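You operate a simulated robot arm through the tools that you are given. There is no shell and no other tool. Be economical: measure what you need, move in short steps, check, and stop when the job is done.

Carry out the task below with a simulated robot arm. There is one attempt and no reset: what you move stays moved.

TASK
Roll the helmet's lifted lens seal flat and latch the frame over it.
Fine: free the latch, raise the frame, use the roller with the black grip and put it back, then shut the frame and latch it. Where these are worked on the way, their far stop is far enough and under half their travel is too little: lens frame on the helmet.

The check looks at the end state, three seconds after you hand in, the way a careful person would. Anything else that was tipped, shoved, dropped, spilled or broken makes it a failure. Lids that push on must go on centred and level and be pressed home; caps that screw on are set level and turned clockwise until they are tight.

THE ROBOT
A 7-joint arm with a two-finger parallel gripper, fixed in place. Base frame: the origin is at the foot of the arm, x ahead of it, y to its left, z up. Lengths are in mm, angles in degrees, forces in N, time in s.
With the tool pointing down near the work surface it reaches from about 300 to 740 mm from the base axis. Its first joint turns from -115.0 to 115.0 degrees. Payload 3.91 kg.
The TCP is the grasp point between the finger pads, 30 mm short of the fingertips. In the tool frame z runs along the fingers and y along their closing line. Largest opening 110 mm; finger width 20, thickness 10; the body of the gripper, 48 by 112 mm, starts 55 mm behind the TCP.
Orientation is told as [roll, pitch, yaw] about the base's x, y, z axes, in that order, counted from this pose: with the fingers straight down and closing along the base's y, the tool's x points along the base's -x, its y along +y and its z along -z.

THE INTERFACE
- The arm moves only by the tool jog_arm. Its argument "deltas" is a list of rows, each an object of numbers (a shift or turn left out is 0, a gripper value left out holds the last): "x", "y", "z": the shift along the tool's x, y, z in units of 30 mm (1.0 is 30 mm); "rx", "ry", "rz": the turn, a rotation vector about the tool's x, y, z in units of 8 degrees (1.0 is 8 degrees); "fingers": the closure, from 0 (fully open) to 1 (shut). In form: [{"x": .., "y": .., "z": .., "rx": .., "ry": .., "rz": .., "fingers": ..}, ...]. A call has 1 to 12 rows; each row shifts and turns the commanded pose from where the row before left it, along the tool's axes as they then stand. A call with a number of a shift or a turn outside -1 to 1 is refused whole. A row lasts 0.2 s, in which the tool goes at most 50 mm and 8.6 degrees; a call with a longer step from one row to the next is refused whole, and so is a gripper value outside its range. Where a pose cannot be reached the arm comes as near as it can. A force on the tool above 50 N (or 10 N above the force at the start of the call, whichever is more), or a blocked arm, ends the call early, and 0.2 s more pass. The fingers move at their own pace (about 108 mm/s each) and stop on an object; they squeeze with about 30 N. The grip force told is the motor's: it shows also when the fingers shut on nothing. Time passes only in rows, and 0.2 s behind the last, so rows that do not move let the fingers close. It gives the time, the measured TCP pose, the force on the tool (base axes), the opening and the grip force at its end, in the units of the frame above (readings bear some noise), with the torque about the TCP (base axes, N m) and any sound that the robot's microphone picked up.
- Cameras (640 x 400 px; columns grow to the right, rows downward): "scene" is fixed at [219.9, -500.6, 1826.4]; the picture's right is [0.76, -0.66, 0.00], its down [-0.47, -0.54, -0.70] and it looks along [0.46, 0.53, -0.71] (base axes); focal length 361 px, centre (320, 200). "wrist" rides on the gripper at [72, 17, -103] in the tool frame; the picture's right is [-0.23, 0.97, 0.00], its down [-0.76, -0.18, -0.62] and it looks along [-0.61, -0.14, 0.78] (tool axes); focal length 222 px, centre (320, 200). There is no depth. A picture from a camera that has moved, and an enlarged one, comes with that camera's place and axes in the base frame and with its lens.
- grab_frame(camera): a new picture of that camera. It takes no simulated time.
- slide_trunk(by): slides the trunk up (or, below 0, down) by that many mm; the arm rides with it, the base frame stays. It gives what a move gives, with no picture.
- zoom(camera, box): a new picture of the part [left, top, right, bottom] of that camera's present view, enlarged. It takes no simulated time.
- close_job(): hands the job in; it is judged then, once.

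Work in short steps. Places have to be worked out from the pictures, the camera data and where the tool is seen: move nearer, look again, correct. Check each grasp and each placing, and mend what went wrong. You have 120 turns and 84 pictures in all, those below and enlarged ones among them. Open the gripper and draw the arm clear of the work before you hand the job in, unless the task says otherwise; then end with one line.

The tools are called after "Emit:" as name(argument=value, ...) on one line, values as JSON. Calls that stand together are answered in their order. jog_arm: Moves the arm, as the interface text tells. Its arguments: {"type":"object","properties":{"deltas":{"type":"array","items":{"type":"object","properties":{"x":{"type":"number"},"y":{"type":"number"},"z":{"type":"number"},"rx":{"type":"number"},"ry":{"type":"number"},"rz":{"type":"number"},"fingers":{"type":"number"}}}}},"required":["deltas"]} The other tools are called the same way: slide_trunk (by) slides the trunk up or down; grab_frame (camera) takes a picture; zoom (camera, box) takes an enlarged picture of a part of a camera's view; close_job () hands the job in.

At the start:

```text
time: 0.0
position: [453.2, 128.3, 1439.0]
tcp_rot: [0.0, -0.1, 0.1]
wrist_force: [-0.6, 0.7, 0.0]
wrist_torque: [-0.01, 0.03, -0.02]
grip_width: 110.2
grasp_force: 0.1
trunk travel left (down, up): [-875.0, 115.0]
```

scene: 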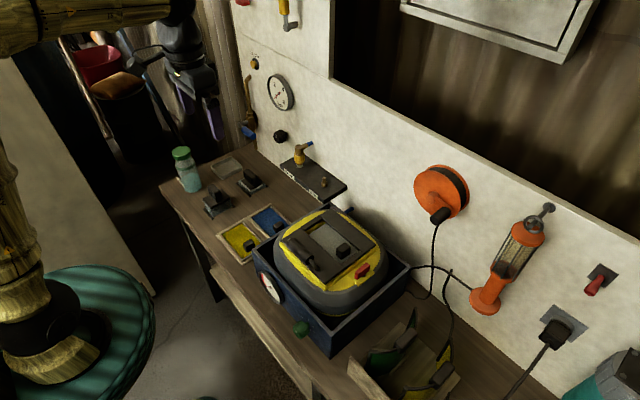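
wrist: 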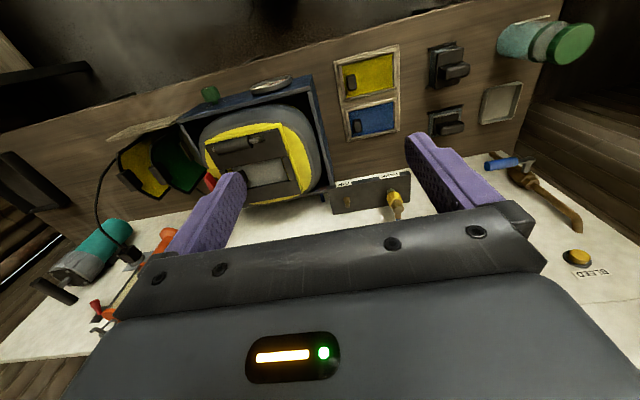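

I'll take close views of the helmet and the area around it to identify the latch, frame, seal and rollers.

Emit:
zoom(camera="scene", box=[240, 190, 420, 340])

Emit:
zoom(camera="scene", box=[160, 130, 360, 260])

Emit:
zoom(camera="wrist", box=[180, 70, 340, 210])

```text
2.67 times, centred on (330, 265) of scene
camera zoom: at [219.9, -500.6, 1826.4], right [0.76, -0.66, 0.0], down [-0.47, -0.54, -0.7], along [0.46, 0.53, -0.71], focal length 964 px, centre (293, 27)
```

zoom: 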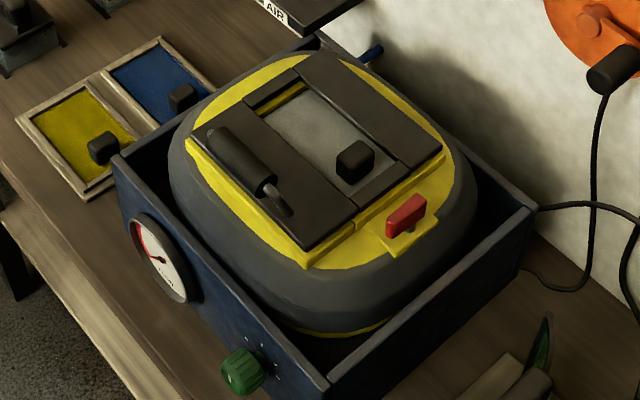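

```text
3.08 times, centred on (260, 195) of scene
camera zoom: at [219.9, -500.6, 1826.4], right [0.76, -0.66, 0.0], down [-0.47, -0.54, -0.7], along [0.46, 0.53, -0.71], focal length 1112 px, centre (505, 215)
```

zoom: 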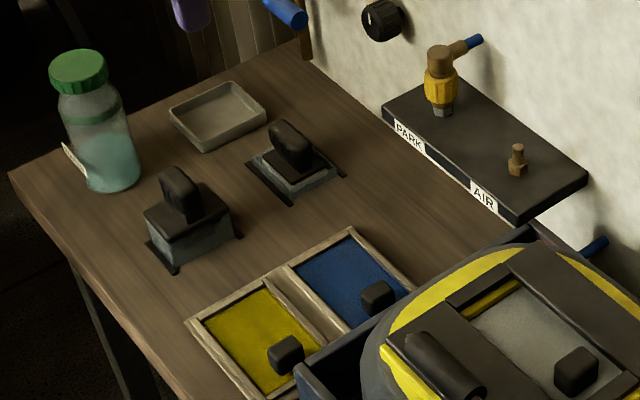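

```text
2.86 times, centred on (260, 140) of wrist
camera zoom: at [380.6, 145.5, 1542.3], right [0.23, 0.97, 0.0], down [0.76, -0.18, 0.62], along [0.61, -0.14, -0.78], focal length 635 px, centre (491, 371)
```

zoom: 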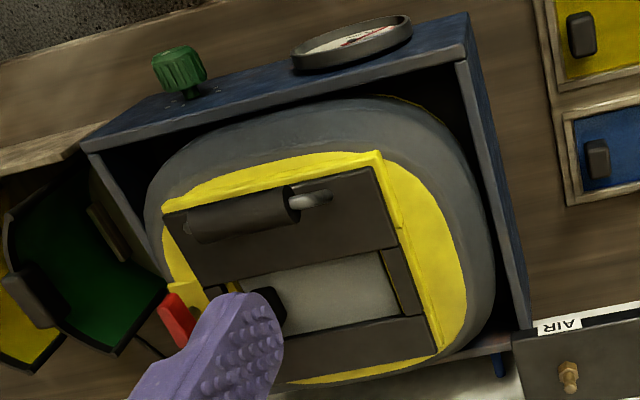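

The red piece looks like the latch and the black cylinder with a rod may be a handle or the roller. I'll lower the trunk and move over to the helmet for a closer look.

Emit:
slide_trunk(by=-180)

Emit:
jog_arm(deltas=[{"y": -1}, {"y": -1}, {"y": -1}, {"y": -1}, {"y": -1}, {"y": -0.3}, {}])

Emit:
grab_frame(camera="wrist")

Emit:
grab_frame(camera="scene")

```text
time: 2.0
position: [452.8, 128.8, 1260.7]
tcp_rot: [0.1, 0.0, 0.1]
wrist_force: [0.0, -0.6, -0.5]
wrist_torque: [0.01, -0.04, 0.0]
grip_width: 110.1
grasp_force: 0.1
trunk travel left (down, up): [-695.0, 295.0]
```

```text
time: 3.6
position: [453.9, -31.5, 1258.2]
tcp_rot: [-0.1, -0.1, 0.1]
wrist_force: [-1.2, -0.4, -0.4]
wrist_torque: [-0.03, 0.02, -0.01]
grip_width: 110.1
grasp_force: 0.0
trunk travel left (down, up): [-695.0, 295.0]
```

```text
78 pictures are left
camera wrist: at [380.6, -14.6, 1361.1], right [0.23, 0.97, 0.0], down [0.76, -0.18, 0.62], along [0.61, -0.14, -0.78], focal length 222 px, centre (320, 200)
```

wrist: 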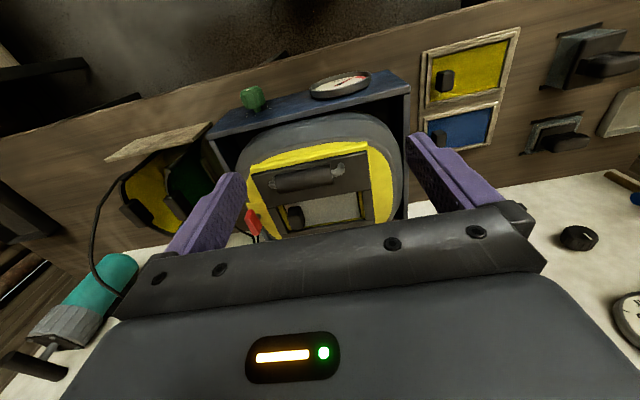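

```text
77 pictures are left
```

scene: 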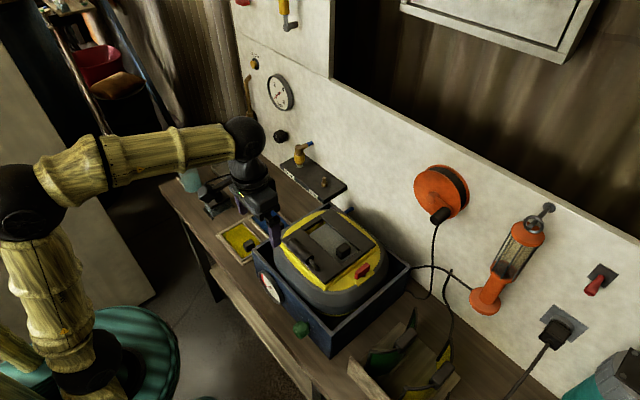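

Next I need to find the rollers, so I'll zoom on the candidate spots on the wall and helmet.

Emit:
zoom(camera="scene", box=[225, 0, 325, 150])

Emit:
zoom(camera="wrist", box=[220, 100, 420, 240])

Emit:
zoom(camera="scene", box=[340, 260, 640, 400])

```text
2.67 times, centred on (275, 75) of scene
camera zoom: at [219.9, -500.6, 1826.4], right [0.76, -0.66, 0.0], down [-0.47, -0.54, -0.7], along [0.46, 0.53, -0.71], focal length 964 px, centre (440, 533)
```

zoom: 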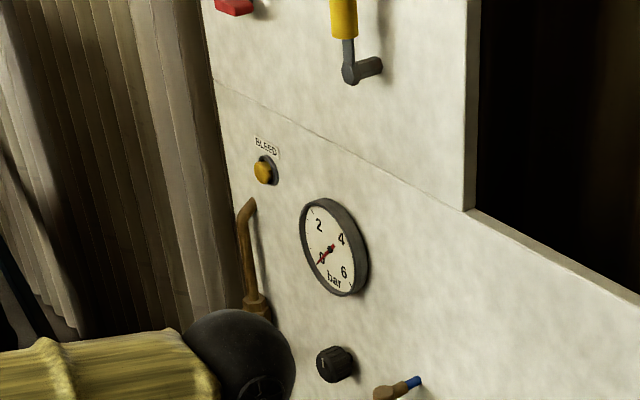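

```text
2.86 times, centred on (320, 170) of wrist
camera zoom: at [380.6, -14.6, 1361.1], right [0.23, 0.97, 0.0], down [0.76, -0.18, 0.62], along [0.61, -0.14, -0.78], focal length 635 px, centre (320, 286)
```

zoom: 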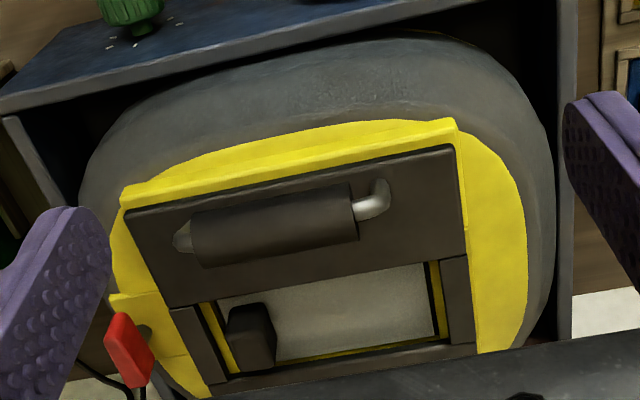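

```text
2.13 times, centred on (490, 330) of scene
camera zoom: at [219.9, -500.6, 1826.4], right [0.76, -0.66, 0.0], down [-0.47, -0.54, -0.7], along [0.46, 0.53, -0.71], focal length 771 px, centre (-43, -77)
```

zoom: 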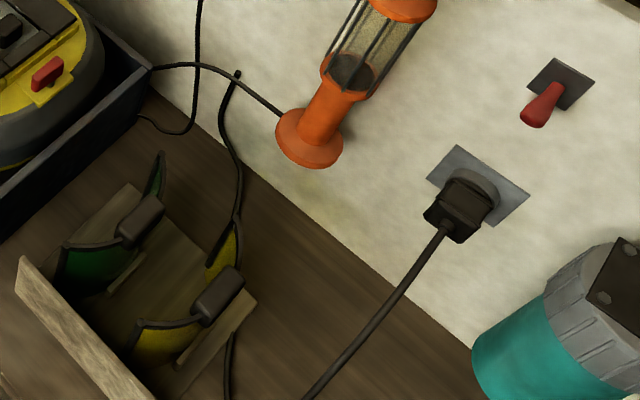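

The black cylinder on the helmet looks like the frame's bail handle, and the yellow item high on the wall looks like a hanging tool, maybe a roller. I'll raise the trunk and tilt the wrist to look at the wall.

Emit:
slide_trunk(by=250)

Emit:
jog_arm(deltas=[{"ry": -1}, {"ry": -1}, {"ry": -1}, {"ry": -1}, {"ry": -1}, {"ry": -1}, {}])

Emit:
grab_frame(camera="wrist")

```text
time: 6.2
position: [451.9, -30.7, 1508.6]
tcp_rot: [0.0, 0.0, 0.1]
wrist_force: [0.0, 0.4, 0.0]
wrist_torque: [0.0, 0.01, 0.0]
grip_width: 110.0
grasp_force: 0.1
trunk travel left (down, up): [-945.0, 45.0]
```

```text
time: 7.8
position: [454.3, -30.6, 1507.4]
tcp_rot: [0.1, -48.1, 0.0]
wrist_force: [0.1, 0.5, -0.4]
wrist_torque: [-0.02, -0.02, 0.03]
grip_width: 110.1
grasp_force: 0.0
trunk travel left (down, up): [-945.0, 45.0]
```

```text
73 pictures are left
camera wrist: at [328.3, -13.8, 1522.7], right [0.15, 0.97, 0.17], down [0.05, -0.18, 0.98], along [0.99, -0.14, -0.07], focal length 222 px, centre (320, 200)
```

wrist: 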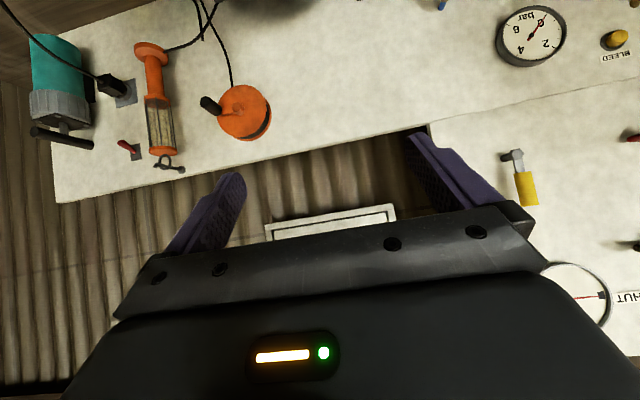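

The yellow item is only a valve crank on the wall. The black-gripped objects on the bench (around x 540, y 440) need a closer look, so I'll level the tool and go there.

Emit:
jog_arm(deltas=[{"ry": 1}, {"ry": 1}, {"ry": 1}, {"ry": 1}, {"ry": 1}, {"ry": 1}])

Emit:
jog_arm(deltas=[{"y": 1, "x": 0.3}, {"y": 1, "x": 0.3}, {"y": 1, "x": 0.3}, {"y": 1, "x": 0.3}, {"y": 1}, {"y": 1}, {"y": 1}, {"y": 1}, {"y": 1}, {"y": 1}, {"y": 1}])

Emit:
slide_trunk(by=-310)

Emit:
grab_frame(camera="wrist")

```text
time: 9.2
position: [455.8, -31.9, 1507.5]
tcp_rot: [-0.1, 0.2, -0.1]
wrist_force: [0.4, 0.0, -0.4]
wrist_torque: [0.0, 0.0, 0.03]
grip_width: 110.0
grasp_force: 0.2
trunk travel left (down, up): [-945.0, 45.0]
```

```text
time: 11.6
position: [417.2, 302.2, 1507.0]
tcp_rot: [-0.1, 0.0, 0.0]
wrist_force: [-0.7, -0.2, 0.4]
wrist_torque: [-0.03, 0.03, -0.02]
grip_width: 110.0
grasp_force: 0.1
trunk travel left (down, up): [-945.0, 45.0]
```

```text
time: 14.7
position: [417.1, 299.0, 1198.2]
tcp_rot: [0.0, -0.1, 0.1]
wrist_force: [-0.1, -0.5, 0.2]
wrist_torque: [-0.02, 0.0, -0.01]
grip_width: 110.1
grasp_force: 0.0
trunk travel left (down, up): [-635.0, 355.0]
```

```text
72 pictures are left
camera wrist: at [344.6, 316.0, 1301.3], right [0.23, 0.97, 0.0], down [0.76, -0.18, 0.62], along [0.61, -0.14, -0.78], focal length 222 px, centre (320, 200)
```

wrist: 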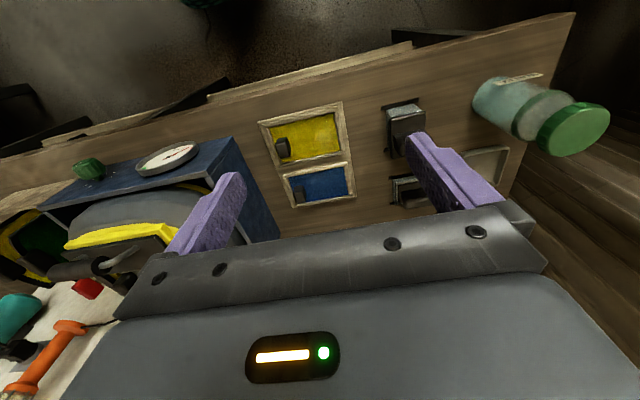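

I'll go lower and slide left so both blocks come between the fingers.

Emit:
jog_arm(deltas=[{"y": 1}, {"y": 1}, {"y": 0.8}, {}])

Emit:
slide_trunk(by=-80)

Emit:
zoom(camera="wrist", box=[220, 60, 460, 220])

```text
time: 15.7
position: [416.1, 383.3, 1197.5]
tcp_rot: [0.0, 0.0, 0.0]
wrist_force: [0.6, -0.3, 0.1]
wrist_torque: [0.01, -0.05, 0.03]
grip_width: 109.9
grasp_force: 0.0
trunk travel left (down, up): [-635.0, 355.0]
```

```text
time: 16.8
position: [416.4, 383.1, 1118.0]
tcp_rot: [0.1, 0.0, 0.0]
wrist_force: [0.1, -0.2, -0.1]
wrist_torque: [0.04, 0.0, -0.04]
grip_width: 109.8
grasp_force: 0.0
trunk travel left (down, up): [-555.0, 435.0]
```

```text
2.50 times, centred on (340, 140) of wrist
camera zoom: at [343.8, 400.1, 1221.3], right [0.23, 0.97, 0.0], down [0.76, -0.18, 0.62], along [0.61, -0.14, -0.78], focal length 555 px, centre (270, 350)
```

zoom: 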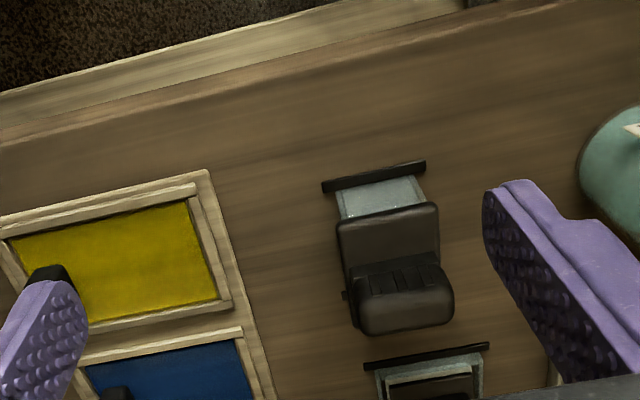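

Two cradled tools with dark grips. I'll zoom the scene camera hard on each.

Emit:
zoom(camera="scene", box=[196, 160, 276, 220])

Emit:
zoom(camera="wrist", box=[320, 110, 440, 220])

```text
6.67 times, centred on (236, 190) of scene
camera zoom: at [219.9, -500.6, 1826.4], right [0.76, -0.66, 0.0], down [-0.47, -0.54, -0.7], along [0.46, 0.53, -0.71], focal length 2409 px, centre (880, 267)
```

zoom: 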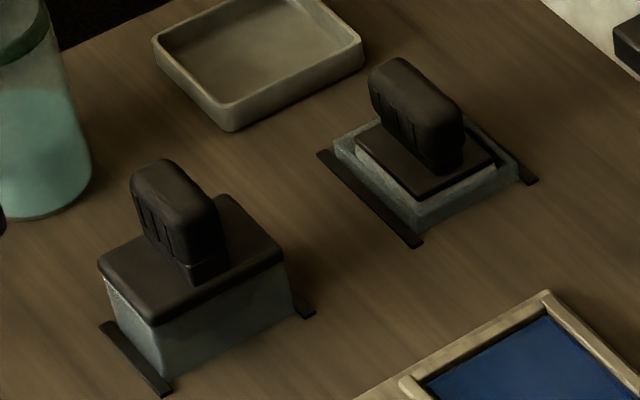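

```text
3.64 times, centred on (380, 165) of wrist
camera zoom: at [343.8, 400.1, 1221.3], right [0.23, 0.97, 0.0], down [0.76, -0.18, 0.62], along [0.61, -0.14, -0.78], focal length 808 px, centre (102, 327)
```

zoom: 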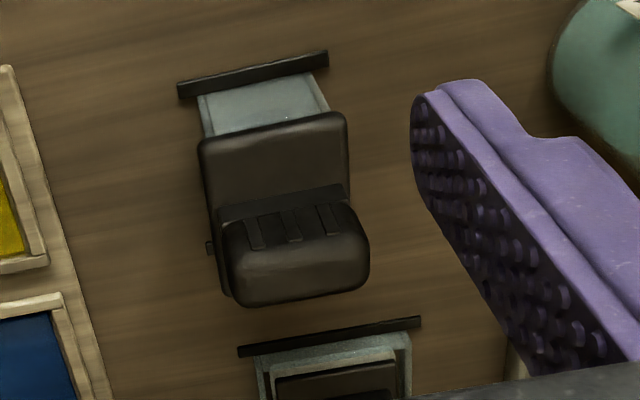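

To tell which tool is the roller I need a low side view; I'll pitch the wrist and lower somewhat.

Emit:
jog_arm(deltas=[{"ry": -1, "x": 0.7}, {"ry": -1, "x": 0.7}, {"ry": -1, "y": 0.5}, {"ry": -1, "y": 0.5}, {}])

Emit:
slide_trunk(by=-110)

Emit:
grab_frame(camera="wrist")

```text
time: 18.0
position: [375.6, 413.4, 1115.0]
tcp_rot: [0.1, -32.1, 0.0]
wrist_force: [0.1, 0.1, -0.2]
wrist_torque: [0.03, 0.02, -0.01]
grip_width: 109.9
grasp_force: 0.0
trunk travel left (down, up): [-555.0, 435.0]
```

```text
time: 19.4
position: [375.6, 411.3, 1004.8]
tcp_rot: [0.0, -32.0, 0.0]
wrist_force: [-0.8, -0.3, -0.5]
wrist_torque: [-0.02, 0.02, 0.01]
grip_width: 110.3
grasp_force: 0.1
trunk travel left (down, up): [-445.0, 545.0]
```

```text
68 pictures are left
camera wrist: at [258.6, 428.9, 1053.8], right [0.19, 0.97, 0.12], down [0.32, -0.18, 0.93], along [0.93, -0.14, -0.34], focal length 222 px, centre (320, 200)
```

wrist: 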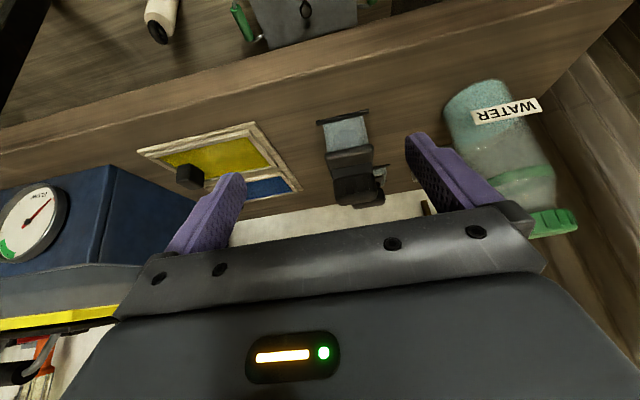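

There are more objects beyond the bench's near edge (top of this upside-down picture). Zooming on those and on the cradled tool.

Emit:
zoom(camera="wrist", box=[100, 0, 400, 90])

Emit:
zoom(camera="wrist", box=[290, 90, 430, 220])

```text
2.13 times, centred on (250, 45) of wrist
camera zoom: at [258.6, 428.9, 1053.8], right [0.19, 0.97, 0.12], down [0.32, -0.18, 0.93], along [0.93, -0.14, -0.34], focal length 474 px, centre (469, 531)
```

zoom: 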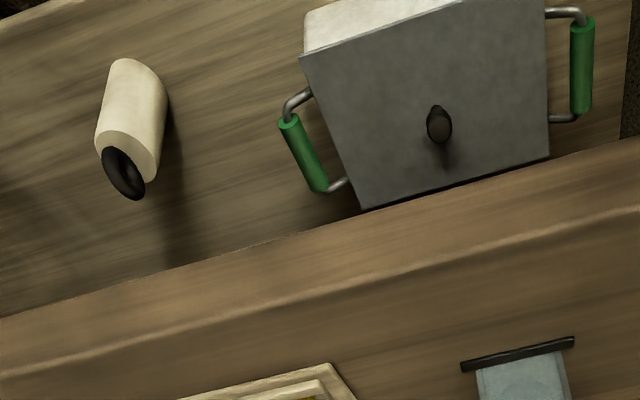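

```text
3.08 times, centred on (360, 155) of wrist
camera zoom: at [258.6, 428.9, 1053.8], right [0.19, 0.97, 0.12], down [0.32, -0.18, 0.93], along [0.93, -0.14, -0.34], focal length 684 px, centre (197, 338)
```

zoom: 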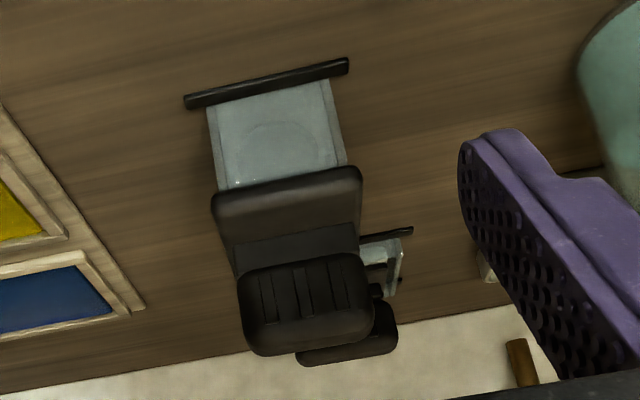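

I'll go closer to the front cradle to see what it holds (still well clear of it).

Emit:
jog_arm(deltas=[{"ry": -1}, {"ry": -1}, {}])

Emit:
slide_trunk(by=-30)

Emit:
jog_arm(deltas=[{"x": -0.6, "z": 0.67}, {"x": -0.5, "z": 0.5}, {}])

Emit:
zoom(camera="wrist", box=[240, 0, 480, 220])

```text
time: 20.2
position: [374.0, 411.7, 1005.2]
tcp_rot: [0.0, -48.2, 0.0]
wrist_force: [0.5, -1.1, 0.5]
wrist_torque: [0.0, -0.03, 0.0]
grip_width: 110.1
grasp_force: 0.1
trunk travel left (down, up): [-445.0, 545.0]
```

```text
time: 21.0
position: [375.2, 413.1, 975.5]
tcp_rot: [-0.1, -48.0, 0.0]
wrist_force: [0.4, 0.4, 0.1]
wrist_torque: [-0.01, 0.05, -0.01]
grip_width: 109.9
grasp_force: 0.0
trunk travel left (down, up): [-415.0, 575.0]
```

```text
time: 21.8
position: [423.5, 412.5, 974.6]
tcp_rot: [0.0, -47.9, 0.0]
wrist_force: [0.7, -0.4, 0.7]
wrist_torque: [0.03, 0.0, -0.01]
grip_width: 110.0
grasp_force: 0.1
trunk travel left (down, up): [-415.0, 575.0]
```

```text
1.82 times, centred on (360, 110) of wrist
camera zoom: at [297.4, 429.4, 990.0], right [0.15, 0.97, 0.17], down [0.05, -0.18, 0.98], along [0.99, -0.14, -0.07], focal length 404 px, centre (247, 364)
```

zoom: 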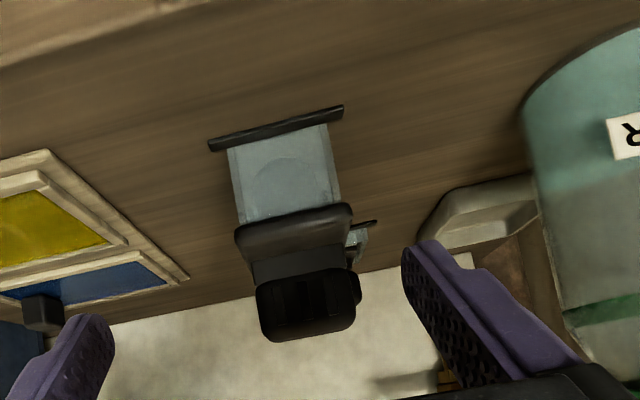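

A faint round drum end shows in the front tool's translucent case, with black grip on top, so that's the roller (grip about (546, 436, 944), bench z≈859). Now I'll go over the helmet to inspect the latch and frame.

Emit:
slide_trunk(by=250)

Emit:
jog_arm(deltas=[{"ry": 1}, {"ry": 1}, {"ry": 1}, {"ry": 1}, {"ry": 1}, {"ry": 1}])

Emit:
jog_arm(deltas=[{"y": -1, "x": -0.3}, {"y": -1, "x": -0.3}, {"y": -1, "x": -0.3}, {"y": -1, "x": -0.3}, {"y": -1, "x": -0.3}, {"y": -1, "x": -0.3}, {"y": -1, "x": -0.3}, {"y": -1, "x": -0.3}, {"y": -1, "x": -0.3}, {"y": -1}, {"y": -1}, {"y": -1}])

Emit:
jog_arm(deltas=[{"y": -1}, {"y": -1}, {"y": -1}, {}])

Emit:
grab_frame(camera="wrist")

```text
time: 24.4
position: [422.9, 412.0, 1225.4]
tcp_rot: [0.1, -47.9, 0.0]
wrist_force: [-0.3, -0.1, 0.8]
wrist_torque: [0.02, -0.01, 0.0]
grip_width: 110.1
grasp_force: 0.1
trunk travel left (down, up): [-665.0, 325.0]
```

```text
time: 25.8
position: [423.0, 412.2, 1224.8]
tcp_rot: [-0.1, 0.2, 0.0]
wrist_force: [0.2, 0.3, -0.1]
wrist_torque: [0.01, 0.02, 0.03]
grip_width: 110.1
grasp_force: 0.1
trunk travel left (down, up): [-665.0, 325.0]
```

```text
time: 28.4
position: [502.8, 51.0, 1224.9]
tcp_rot: [0.0, -0.1, 0.1]
wrist_force: [-0.1, -0.2, -0.5]
wrist_torque: [-0.01, 0.02, 0.0]
grip_width: 110.1
grasp_force: 0.0
trunk travel left (down, up): [-665.0, 325.0]
```

```text
time: 29.4
position: [503.6, -37.3, 1224.2]
tcp_rot: [0.0, 0.0, 0.0]
wrist_force: [-0.2, -0.2, -0.3]
wrist_torque: [0.01, 0.0, 0.04]
grip_width: 109.9
grasp_force: 0.0
trunk travel left (down, up): [-665.0, 325.0]
```

```text
64 pictures are left
camera wrist: at [430.6, -20.2, 1328.4], right [0.23, 0.97, 0.0], down [0.76, -0.18, 0.62], along [0.61, -0.14, -0.78], focal length 222 px, centre (320, 200)
```

wrist: 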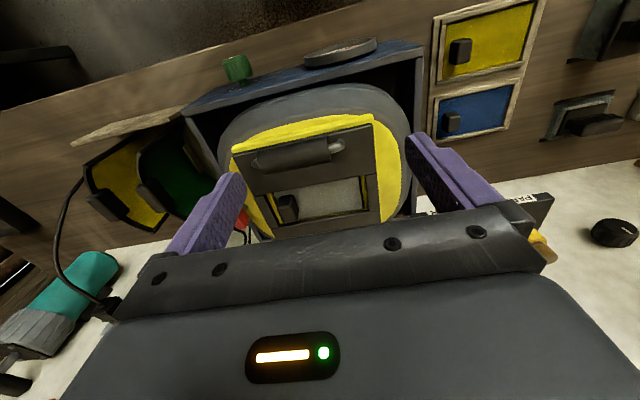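

Handle sits at about z 1113 and latch near (632, -185, 1070). I'll shift forward and right at this safe height for a clear, close look.

Emit:
jog_arm(deltas=[{"x": -0.9, "y": -0.8}, {"x": -0.9, "y": -0.8}, {"y": -0.6}, {}])

Emit:
zoom(camera="wrist", box=[200, 70, 440, 220])

```text
time: 30.4
position: [557.4, -103.8, 1224.9]
tcp_rot: [-0.1, 0.1, 0.0]
wrist_force: [-0.7, 0.6, 0.1]
wrist_torque: [0.03, 0.02, 0.0]
grip_width: 110.0
grasp_force: 0.0
trunk travel left (down, up): [-665.0, 325.0]
```

```text
2.67 times, centred on (320, 145) of wrist
camera zoom: at [485.6, -86.4, 1327.1], right [0.23, 0.97, 0.0], down [0.76, -0.18, 0.62], along [0.61, -0.14, -0.78], focal length 592 px, centre (320, 347)
```

zoom: 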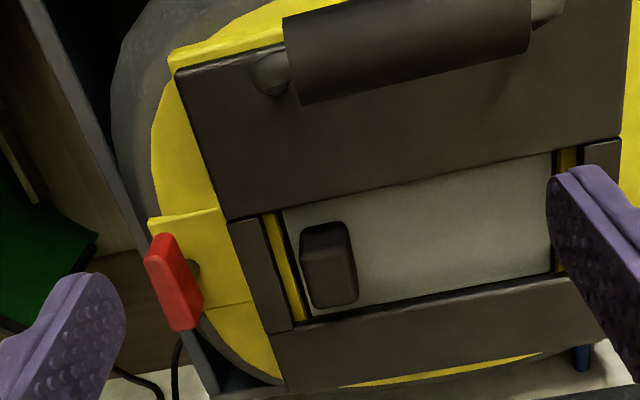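

Frame is dark with a bar handle on its near (−x) edge; a red turn-button sits on the −y side. Zooming for the latch's build and the frame hinge.

Emit:
zoom(camera="scene", box=[330, 245, 390, 290])

Emit:
zoom(camera="wrist", box=[235, 130, 315, 210])

Emit:
zoom(camera="scene", box=[270, 195, 390, 290])

```text
8.89 times, centred on (360, 268) of scene
camera zoom: at [219.9, -500.6, 1826.4], right [0.76, -0.66, 0.0], down [-0.47, -0.54, -0.7], along [0.46, 0.53, -0.71], focal length 3212 px, centre (-36, -400)
```

zoom: 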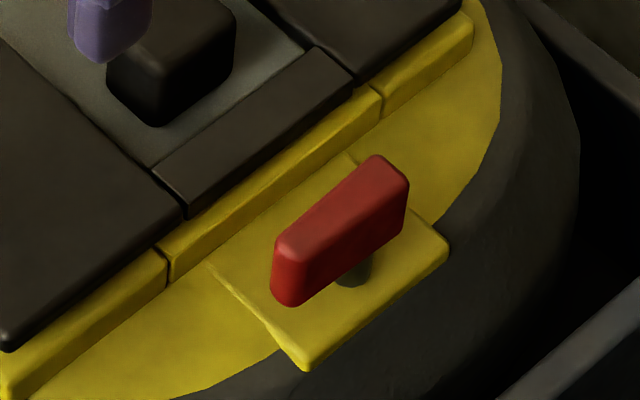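

```text
5.00 times, centred on (275, 170) of wrist
camera zoom: at [485.6, -86.4, 1327.1], right [0.23, 0.97, 0.0], down [0.76, -0.18, 0.62], along [0.61, -0.14, -0.78], focal length 1111 px, centre (545, 350)
```

zoom: 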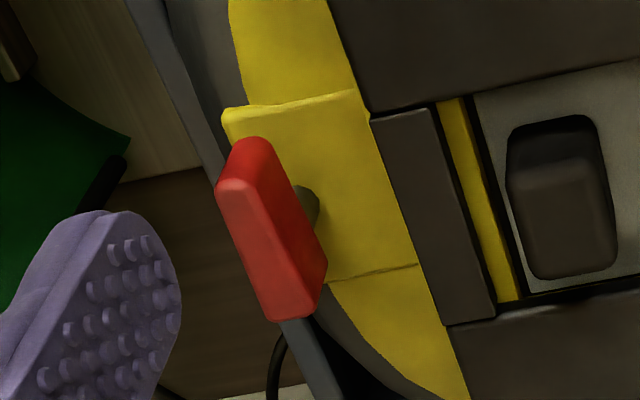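

```text
4.21 times, centred on (330, 242) of scene
camera zoom: at [219.9, -500.6, 1826.4], right [0.76, -0.66, 0.0], down [-0.47, -0.54, -0.7], along [0.46, 0.53, -0.71], focal length 1521 px, centre (278, 21)
```

zoom: 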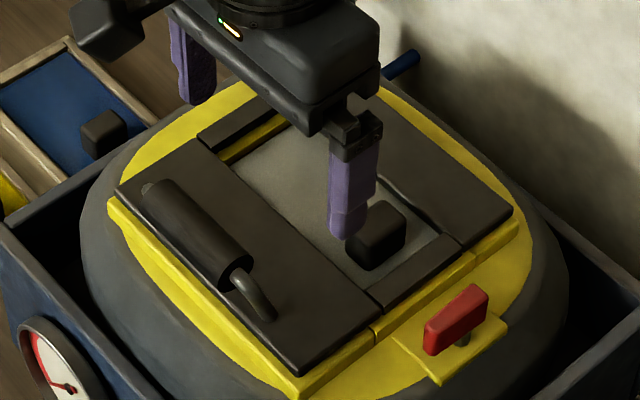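

The latch is a turn-button: a red bar about 50 mm long along x, on a vertical post, top centre about (624, -191, 1087). I'll position above it, narrow the fingers and turn yaw about 6° to match, staying high.

Emit:
jog_arm(deltas=[{"x": -0.75, "y": -0.97, "fingers": 0.62}, {"x": -0.75, "y": -0.97}, {"x": -0.72, "y": -0.97}, {"rz": -0.75}, {"z": 0.9}, {"z": 0.9}, {}])

Emit:
zoom(camera="scene", box=[310, 225, 410, 300])

Emit:
grab_frame(camera="wrist")

```text
time: 32.0
position: [623.5, -189.7, 1170.4]
tcp_rot: [0.0, 0.1, 6.0]
wrist_force: [0.0, -0.3, 0.3]
wrist_torque: [0.0, -0.02, 0.01]
grip_width: 41.8
grasp_force: 0.0
trunk travel left (down, up): [-665.0, 325.0]
```

```text
5.33 times, centred on (360, 262) of scene
camera zoom: at [219.9, -500.6, 1826.4], right [0.76, -0.66, 0.0], down [-0.47, -0.54, -0.7], along [0.46, 0.53, -0.71], focal length 1927 px, centre (107, -133)
```

zoom: 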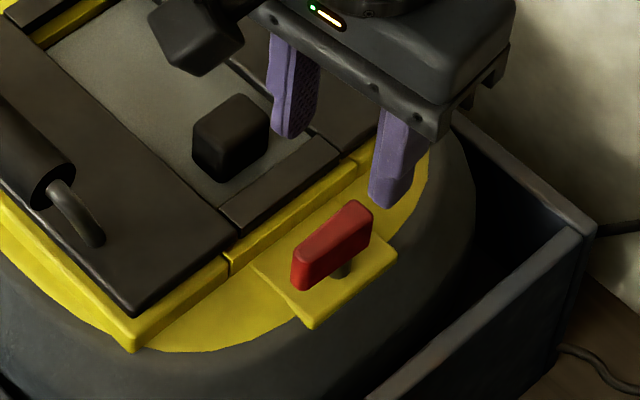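

```text
58 pictures are left
camera wrist: at [549.7, -179.8, 1274.3], right [0.12, 0.99, 0.0], down [0.78, -0.1, 0.62], along [0.62, -0.08, -0.78], focal length 222 px, centre (320, 200)
```

wrist: 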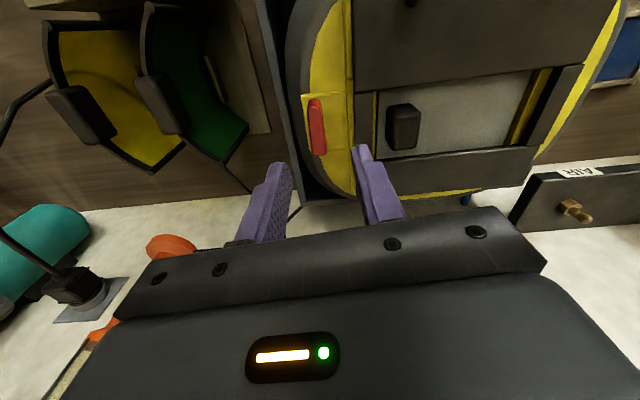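

The bar re-measures at about (620, -192), agreeing. Descending to TCP z≈1097 with fingers either side, watching force.

Emit:
jog_arm(deltas=[{"z": 0.8, "y": -0.05}, {"z": 0.8}, {"z": 0.5}, {"z": 0.35}, {}])

Emit:
zoom(camera="scene", box=[310, 225, 410, 300])

```text
time: 33.2
position: [623.6, -191.7, 1097.5]
tcp_rot: [0.0, -0.1, 6.0]
wrist_force: [0.7, 0.2, -1.0]
wrist_torque: [0.0, 0.02, 0.02]
grip_width: 41.8
grasp_force: 0.1
trunk travel left (down, up): [-665.0, 325.0]
```

```text
5.33 times, centred on (360, 262) of scene
camera zoom: at [219.9, -500.6, 1826.4], right [0.76, -0.66, 0.0], down [-0.47, -0.54, -0.7], along [0.46, 0.53, -0.71], focal length 1927 px, centre (107, -133)
```

zoom: 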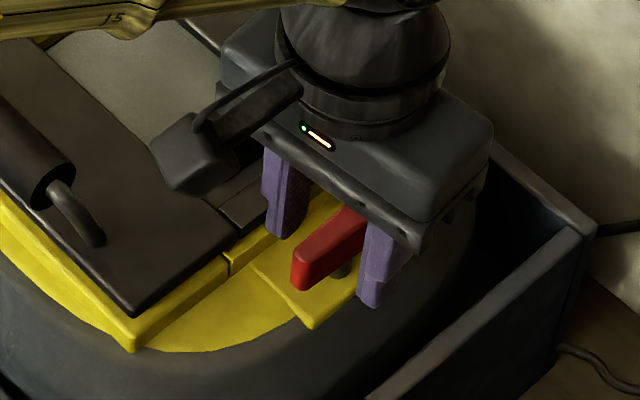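

The bar is between the fingers. Closing on it.

Emit:
jog_arm(deltas=[{"fingers": 1}, {}, {}, {}])

```text
time: 34.2
position: [623.4, -193.0, 1096.5]
tcp_rot: [0.0, 0.0, 6.0]
wrist_force: [-0.9, -3.1, -2.0]
wrist_torque: [-0.15, 0.09, 0.01]
grip_width: 14.0
grasp_force: 45.0
trunk travel left (down, up): [-665.0, 325.0]
```

Gripped at 14 mm. Testing a small turn one way and reading the torque.

Emit:
jog_arm(deltas=[{"rz": 0.5}, {"rz": 0.5}, {}])

```text
time: 35.0
position: [622.9, -192.5, 1098.5]
tcp_rot: [0.0, 0.0, -1.9]
wrist_force: [-5.8, 2.5, -2.9]
wrist_torque: [-0.11, 0.25, 0.3]
grip_width: 13.7
grasp_force: 44.7
trunk travel left (down, up): [-665.0, 325.0]
```

Some resistance (+0.3 N m). Trying the other direction to compare.

Emit:
jog_arm(deltas=[{"rz": -0.5}, {"rz": -0.5}, {"rz": -0.5}, {"rz": -0.5}, {}])

Emit:
zoom(camera="scene", box=[310, 225, 410, 300])

```text
time: 36.2
position: [623.4, -194.4, 1097.4]
tcp_rot: [0.1, 0.0, 13.9]
wrist_force: [-11.7, 0.0, -6.8]
wrist_torque: [-0.24, 0.76, 0.04]
grip_width: 13.9
grasp_force: 44.9
trunk travel left (down, up): [-665.0, 325.0]
```

```text
5.33 times, centred on (360, 262) of scene
camera zoom: at [219.9, -500.6, 1826.4], right [0.76, -0.66, 0.0], down [-0.47, -0.54, -0.7], along [0.46, 0.53, -0.71], focal length 1927 px, centre (107, -133)
```

zoom: 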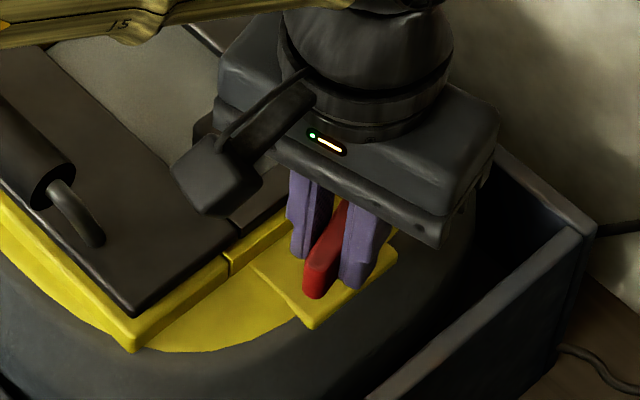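

The bar turns freely this way (torque near zero). Continuing counter-clockwise.

Emit:
jog_arm(deltas=[{"rz": -0.7}, {"rz": -0.7}, {"rz": -0.7}, {"rz": -0.7}, {"rz": -0.7}, {"rz": -0.7}, {}])

Emit:
zoom(camera="scene", box=[310, 225, 410, 300])

```text
time: 37.8
position: [624.7, -196.4, 1097.1]
tcp_rot: [-0.2, -0.2, 47.7]
wrist_force: [1.1, -20.8, -3.9]
wrist_torque: [-1.0, 0.72, -0.1]
grip_width: 13.8
grasp_force: 44.8
trunk travel left (down, up): [-665.0, 325.0]
```

```text
5.33 times, centred on (360, 262) of scene
camera zoom: at [219.9, -500.6, 1826.4], right [0.76, -0.66, 0.0], down [-0.47, -0.54, -0.7], along [0.46, 0.53, -0.71], focal length 1927 px, centre (107, -133)
```

zoom: 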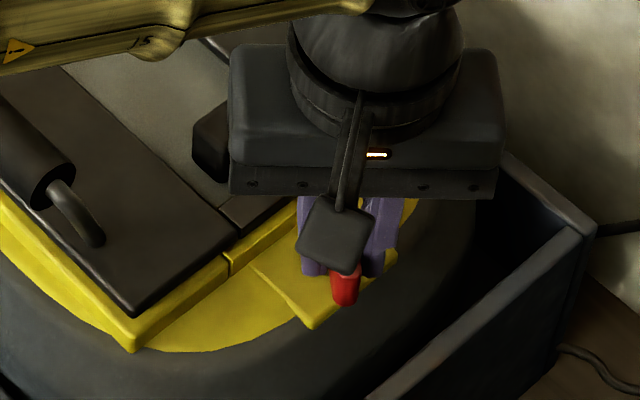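

It keeps turning, but the sideways pull shows the pivot is about 10 mm toward +x of my grip. I'll follow the arc with small shifts while turning toward 90°.

Emit:
jog_arm(deltas=[{"x": 0.08, "y": -0.23}, {"rz": -0.75, "y": -0.04}, {"rz": -0.75, "y": -0.04}, {"rz": -0.75, "y": -0.04}, {"rz": -0.75, "y": -0.04}, {}])

```text
time: 39.2
position: [628.0, -197.8, 1096.7]
tcp_rot: [0.4, -0.2, 71.9]
wrist_force: [-32.0, 19.3, -23.4]
wrist_torque: [0.21, -0.7, 0.28]
grip_width: 13.9
grasp_force: 44.9
trunk travel left (down, up): [-665.0, 325.0]
```

Force rose to (−32, 19, −23); checking the picture before going on.

Emit:
zoom(camera="scene", box=[300, 200, 420, 300])

Emit:
grab_frame(camera="wrist")

```text
4.00 times, centred on (360, 250) of scene
camera zoom: at [219.9, -500.6, 1826.4], right [0.76, -0.66, 0.0], down [-0.47, -0.54, -0.7], along [0.46, 0.53, -0.71], focal length 1445 px, centre (160, 0)
```

zoom: 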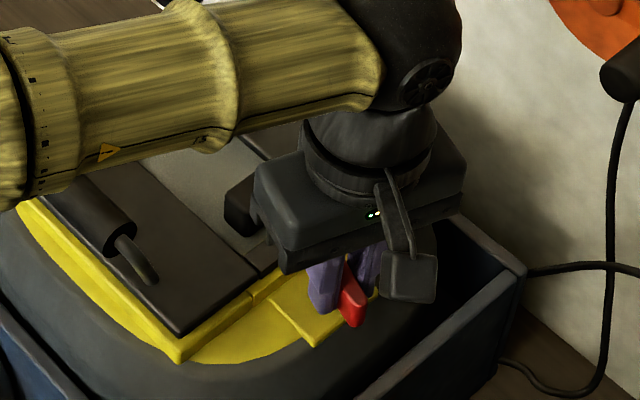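

```text
53 pictures are left
camera wrist: at [589.9, -262.0, 1200.6], right [-0.85, 0.52, 0.01], down [0.41, 0.67, 0.62], along [0.32, 0.54, -0.78], focal length 222 px, centre (320, 200)
```

wrist: 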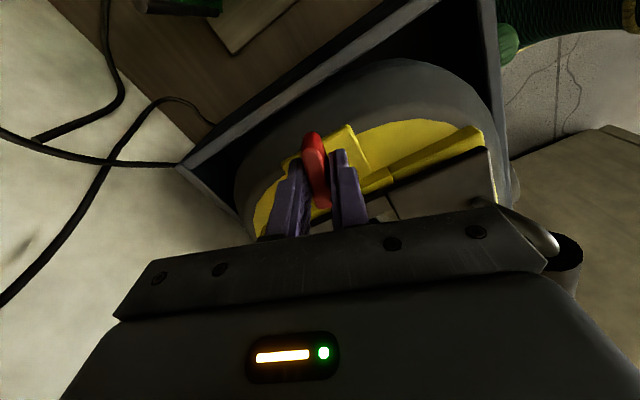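

The load is perpendicular to the bar. I'll relax it by 4 mm along tool y and re-read.

Emit:
jog_arm(deltas=[{"y": 0.13}, {}, {}])

```text
time: 40.0
position: [627.1, -196.9, 1096.6]
tcp_rot: [0.1, 0.0, 71.7]
wrist_force: [-15.2, 18.2, -22.3]
wrist_torque: [0.82, -0.27, 0.13]
grip_width: 13.6
grasp_force: 45.0
trunk travel left (down, up): [-665.0, 325.0]
```

Emit:
jog_arm(deltas=[{"x": -0.1, "y": 0.13, "z": 0.08}, {}, {}])

Emit:
jog_arm(deltas=[{"rz": -0.5}, {"rz": -0.5}, {}])

```text
time: 40.8
position: [626.9, -197.2, 1098.1]
tcp_rot: [-0.4, 0.1, 71.6]
wrist_force: [13.1, -1.5, 8.1]
wrist_torque: [0.07, 0.59, -0.11]
grip_width: 13.8
grasp_force: 45.1
trunk travel left (down, up): [-665.0, 325.0]
```

```text
time: 41.6
position: [628.6, -197.8, 1098.3]
tcp_rot: [-0.5, 0.0, 79.6]
wrist_force: [29.8, -12.6, 28.9]
wrist_torque: [-0.26, 0.57, -0.26]
grip_width: 13.9
grasp_force: 44.8
trunk travel left (down, up): [-665.0, 325.0]
```

Still rotating with little torque. Following the pivot with +x shift and continuing to ~96°.

Emit:
jog_arm(deltas=[{"x": 0.03, "y": -0.12, "z": -0.04}, {"rz": -0.5, "y": -0.03}, {"rz": -0.5, "y": -0.03}, {"rz": -0.5, "y": -0.03}, {"rz": -0.5, "y": -0.03}, {}])

```text
time: 43.0
position: [629.1, -198.8, 1096.3]
tcp_rot: [0.0, 0.0, 95.6]
wrist_force: [2.4, -7.2, 23.1]
wrist_torque: [-0.22, 0.08, -1.19]
grip_width: 14.8
grasp_force: 44.8
trunk travel left (down, up): [-665.0, 325.0]
```

Torque jumped to −1.2 N m: that's the far stop, about 90° from where it started. Opening and backing up to see.

Emit:
jog_arm(deltas=[{"rz": 0.3}, {"fingers": 0.65}, {}, {"z": -0.8}, {"z": -0.8}, {"z": -0.8}, {"z": -0.8}, {}])

Emit:
zoom(camera="scene", box=[280, 205, 400, 300])

```text
time: 44.8
position: [632.6, -196.6, 1191.0]
tcp_rot: [0.1, 0.0, 93.2]
wrist_force: [-0.6, 0.8, -0.6]
wrist_torque: [0.02, 0.03, -0.01]
grip_width: 38.3
grasp_force: 0.1
trunk travel left (down, up): [-665.0, 325.0]
```

```text
4.21 times, centred on (340, 252) of scene
camera zoom: at [219.9, -500.6, 1826.4], right [0.76, -0.66, 0.0], down [-0.47, -0.54, -0.7], along [0.46, 0.53, -0.71], focal length 1521 px, centre (236, -21)
```

zoom: 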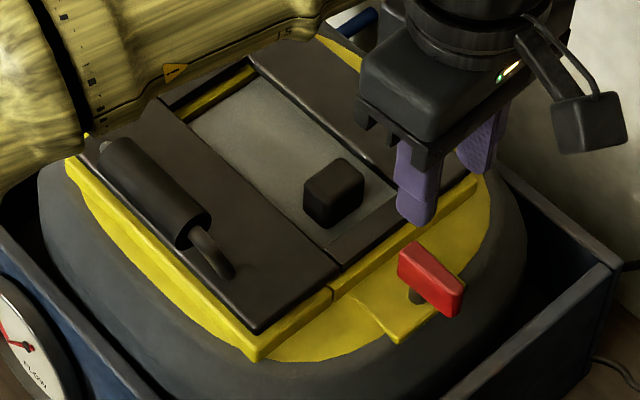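

The bar now lies across (along y), at its stop, so the latch is freed. Next I'll look at the bar handle on the near edge of the frame from the −y side.

Emit:
jog_arm(deltas=[{"x": -0.5, "y": 0.8, "z": -0.3}, {"x": -0.5, "y": 0.8}, {"x": -0.5, "y": 0.8}, {"x": -0.5, "y": 0.8}, {"rz": -0.35, "fingers": 0.3}, {}])

Emit:
zoom(camera="wrist", box=[220, 50, 440, 230])

Emit:
zoom(camera="scene", box=[270, 195, 390, 290])

```text
time: 46.2
position: [531.5, -145.4, 1199.4]
tcp_rot: [-0.1, 0.0, 96.1]
wrist_force: [-0.4, -0.4, 0.6]
wrist_torque: [-0.01, 0.01, 0.01]
grip_width: 77.1
grasp_force: 0.1
trunk travel left (down, up): [-665.0, 325.0]
```

```text
2.22 times, centred on (330, 140) of wrist
camera zoom: at [523.3, -218.5, 1302.6], right [-0.99, 0.12, 0.0], down [0.1, 0.78, 0.62], along [0.08, 0.62, -0.78], focal length 494 px, centre (298, 333)
```

zoom: 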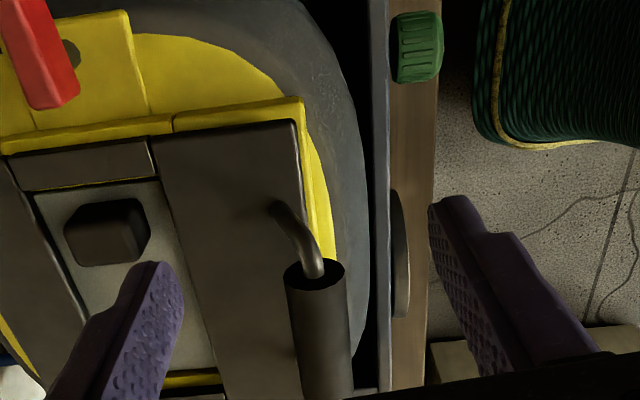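

```text
4.21 times, centred on (330, 242) of scene
camera zoom: at [219.9, -500.6, 1826.4], right [0.76, -0.66, 0.0], down [-0.47, -0.54, -0.7], along [0.46, 0.53, -0.71], focal length 1521 px, centre (278, 21)
```

zoom: 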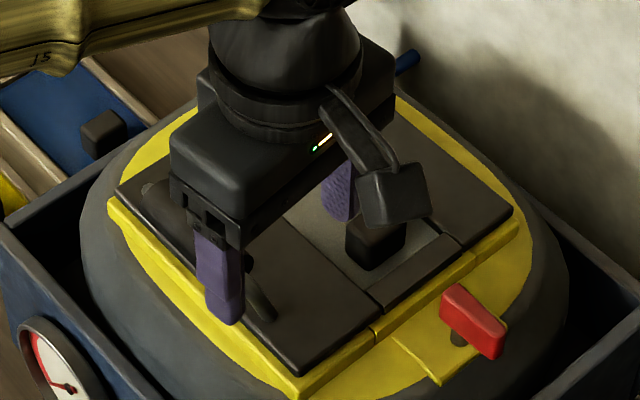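

Handle bar measured: axis along y, centre ≈ (533, -70, 1123), ⌀≈25; frame top ≈ 1069, far edge (hinge) x≈714. Moving above it with the fingers closing along x, then down around it.

Emit:
jog_arm(deltas=[{"rz": 0.9}, {"x": -0.85}, {"x": -0.85}, {"x": -0.8}, {"z": 0.8}, {"z": 0.8}, {"z": 0.8}, {}])

Emit:
zoom(camera="scene", box=[260, 185, 380, 280])

```text
time: 48.0
position: [534.4, -68.1, 1128.3]
tcp_rot: [0.0, 0.0, 88.8]
wrist_force: [-0.4, -0.4, 0.3]
wrist_torque: [-0.02, -0.02, 0.01]
grip_width: 77.2
grasp_force: 0.0
trunk travel left (down, up): [-665.0, 325.0]
```

```text
4.21 times, centred on (320, 232) of scene
camera zoom: at [219.9, -500.6, 1826.4], right [0.76, -0.66, 0.0], down [-0.47, -0.54, -0.7], along [0.46, 0.53, -0.71], focal length 1521 px, centre (320, 63)
```

zoom: 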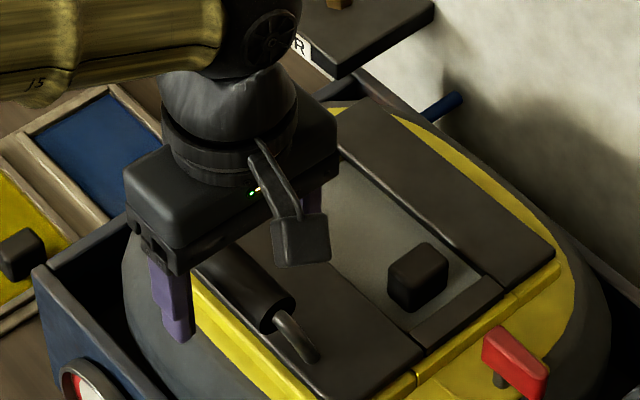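

The fingers straddle the handle. Closing, then a gentle test lift.

Emit:
jog_arm(deltas=[{"fingers": 1}, {}, {}, {}])

Emit:
jog_arm(deltas=[{"z": -0.4}, {"z": -0.4, "y": -0.1}, {}])

Emit:
zoom(camera="scene", box=[260, 185, 380, 280])

```text
time: 49.0
position: [531.0, -68.2, 1129.3]
tcp_rot: [0.0, 0.0, 88.9]
wrist_force: [-20.9, 0.3, 4.8]
wrist_torque: [-0.4, 0.42, 0.88]
grip_width: 26.9
grasp_force: 44.5
trunk travel left (down, up): [-665.0, 325.0]
```

```text
time: 49.8
position: [537.6, -67.4, 1152.9]
tcp_rot: [-0.1, 0.0, 88.9]
wrist_force: [2.4, 3.5, -3.5]
wrist_torque: [0.77, 0.46, 0.94]
grip_width: 26.4
grasp_force: 45.1
trunk travel left (down, up): [-665.0, 325.0]
```

```text
4.21 times, centred on (320, 232) of scene
camera zoom: at [219.9, -500.6, 1826.4], right [0.76, -0.66, 0.0], down [-0.47, -0.54, -0.7], along [0.46, 0.53, -0.71], focal length 1521 px, centre (320, 63)
```

zoom: 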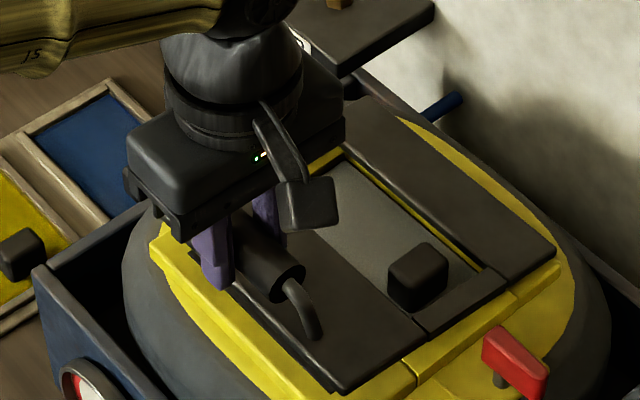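

The frame lifts, hinged at the far side. Following the arc in four small steps, tilting the fingers slightly forward.

Emit:
jog_arm(deltas=[{"y": -0.423, "z": -0.737, "rx": 0.5}, {"y": -0.56, "z": -0.64, "rx": 0.5}, {"y": -0.68, "z": -0.513, "rx": 0.5}, {"y": -0.767, "z": -0.373, "rx": 0.5}, {}])

```text
time: 51.0
position: [597.4, -67.7, 1234.5]
tcp_rot: [-16.6, 0.1, 88.8]
wrist_force: [-21.1, 6.1, 27.2]
wrist_torque: [0.06, 0.22, 0.93]
grip_width: 26.7
grasp_force: 44.9
trunk travel left (down, up): [-665.0, 325.0]
```

Force points outward, so my arc is slightly tight; I'll relax and continue on a corrected circle.

Emit:
jog_arm(deltas=[{"y": -0.69, "z": -0.453, "rx": 0.5}, {"y": -0.84, "z": -0.05, "rx": 0.5}, {}])

Emit:
grab_frame(camera="scene")

```text
time: 51.8
position: [645.0, -67.6, 1257.4]
tcp_rot: [-23.9, 0.0, 88.9]
wrist_force: [-2.1, 10.7, -4.3]
wrist_torque: [0.52, 0.66, 1.08]
grip_width: 26.7
grasp_force: 44.7
trunk travel left (down, up): [-665.0, 325.0]
```

```text
47 pictures are left
```

scene: 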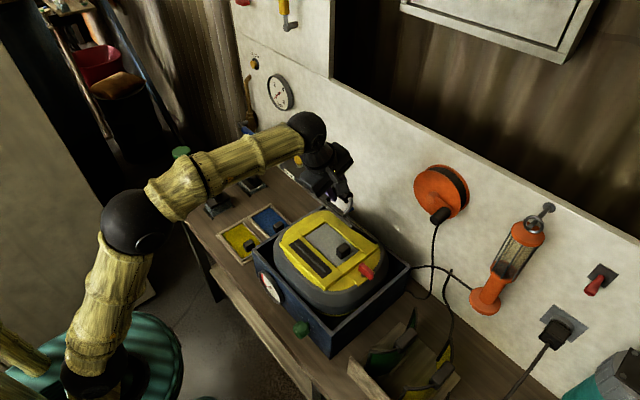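

About halfway up with low forces. Continuing along the arc.

Emit:
jog_arm(deltas=[{"y": -0.837, "z": 0.13, "rx": 0.5}, {"y": -0.79, "z": 0.287, "rx": 0.5}, {}])

Emit:
jog_arm(deltas=[{"y": -0.717, "z": 0.443, "rx": 0.5}, {}])

```text
time: 52.6
position: [693.6, -69.7, 1269.2]
tcp_rot: [-32.2, 0.1, 88.9]
wrist_force: [-2.9, 14.2, 3.4]
wrist_torque: [-0.02, 0.27, 1.08]
grip_width: 26.6
grasp_force: 45.0
trunk travel left (down, up): [-665.0, 325.0]
```

```text
time: 53.2
position: [719.8, -69.6, 1267.6]
tcp_rot: [-36.2, 0.0, 88.7]
wrist_force: [3.6, 19.9, 0.4]
wrist_torque: [-0.84, -0.91, 0.73]
grip_width: 26.7
grasp_force: 44.8
trunk travel left (down, up): [-665.0, 325.0]
```

Emit:
jog_arm(deltas=[{"x": -0.12, "y": -0.613, "z": 0.573, "rx": 0.3}, {}])

Emit:
grab_frame(camera="scene")

```text
time: 53.8
position: [744.6, -70.0, 1264.1]
tcp_rot: [-38.7, 0.2, 88.6]
wrist_force: [0.6, 1.3, 4.3]
wrist_torque: [-0.47, -0.16, 0.02]
grip_width: 26.5
grasp_force: 44.9
trunk travel left (down, up): [-665.0, 325.0]
```

```text
46 pictures are left
```

scene: 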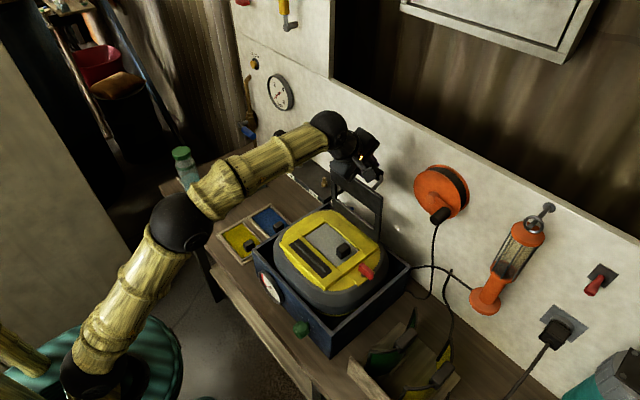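

Emit:
jog_arm(deltas=[{"y": -0.49, "z": 0.66}, {}])

Emit:
jog_arm(deltas=[{"y": -0.4, "z": 0.717}, {}])

```text
time: 54.4
position: [768.7, -68.6, 1257.3]
tcp_rot: [-38.6, 0.1, 88.8]
wrist_force: [3.8, 3.1, 10.4]
wrist_torque: [-1.25, -0.19, 0.21]
grip_width: 26.9
grasp_force: 45.0
trunk travel left (down, up): [-665.0, 325.0]
```

```text
time: 55.0
position: [790.7, -69.9, 1249.1]
tcp_rot: [-38.5, 0.1, 88.7]
wrist_force: [7.2, -0.2, 10.7]
wrist_torque: [-0.49, -0.42, 0.37]
grip_width: 26.9
grasp_force: 45.5
trunk travel left (down, up): [-665.0, 325.0]
```

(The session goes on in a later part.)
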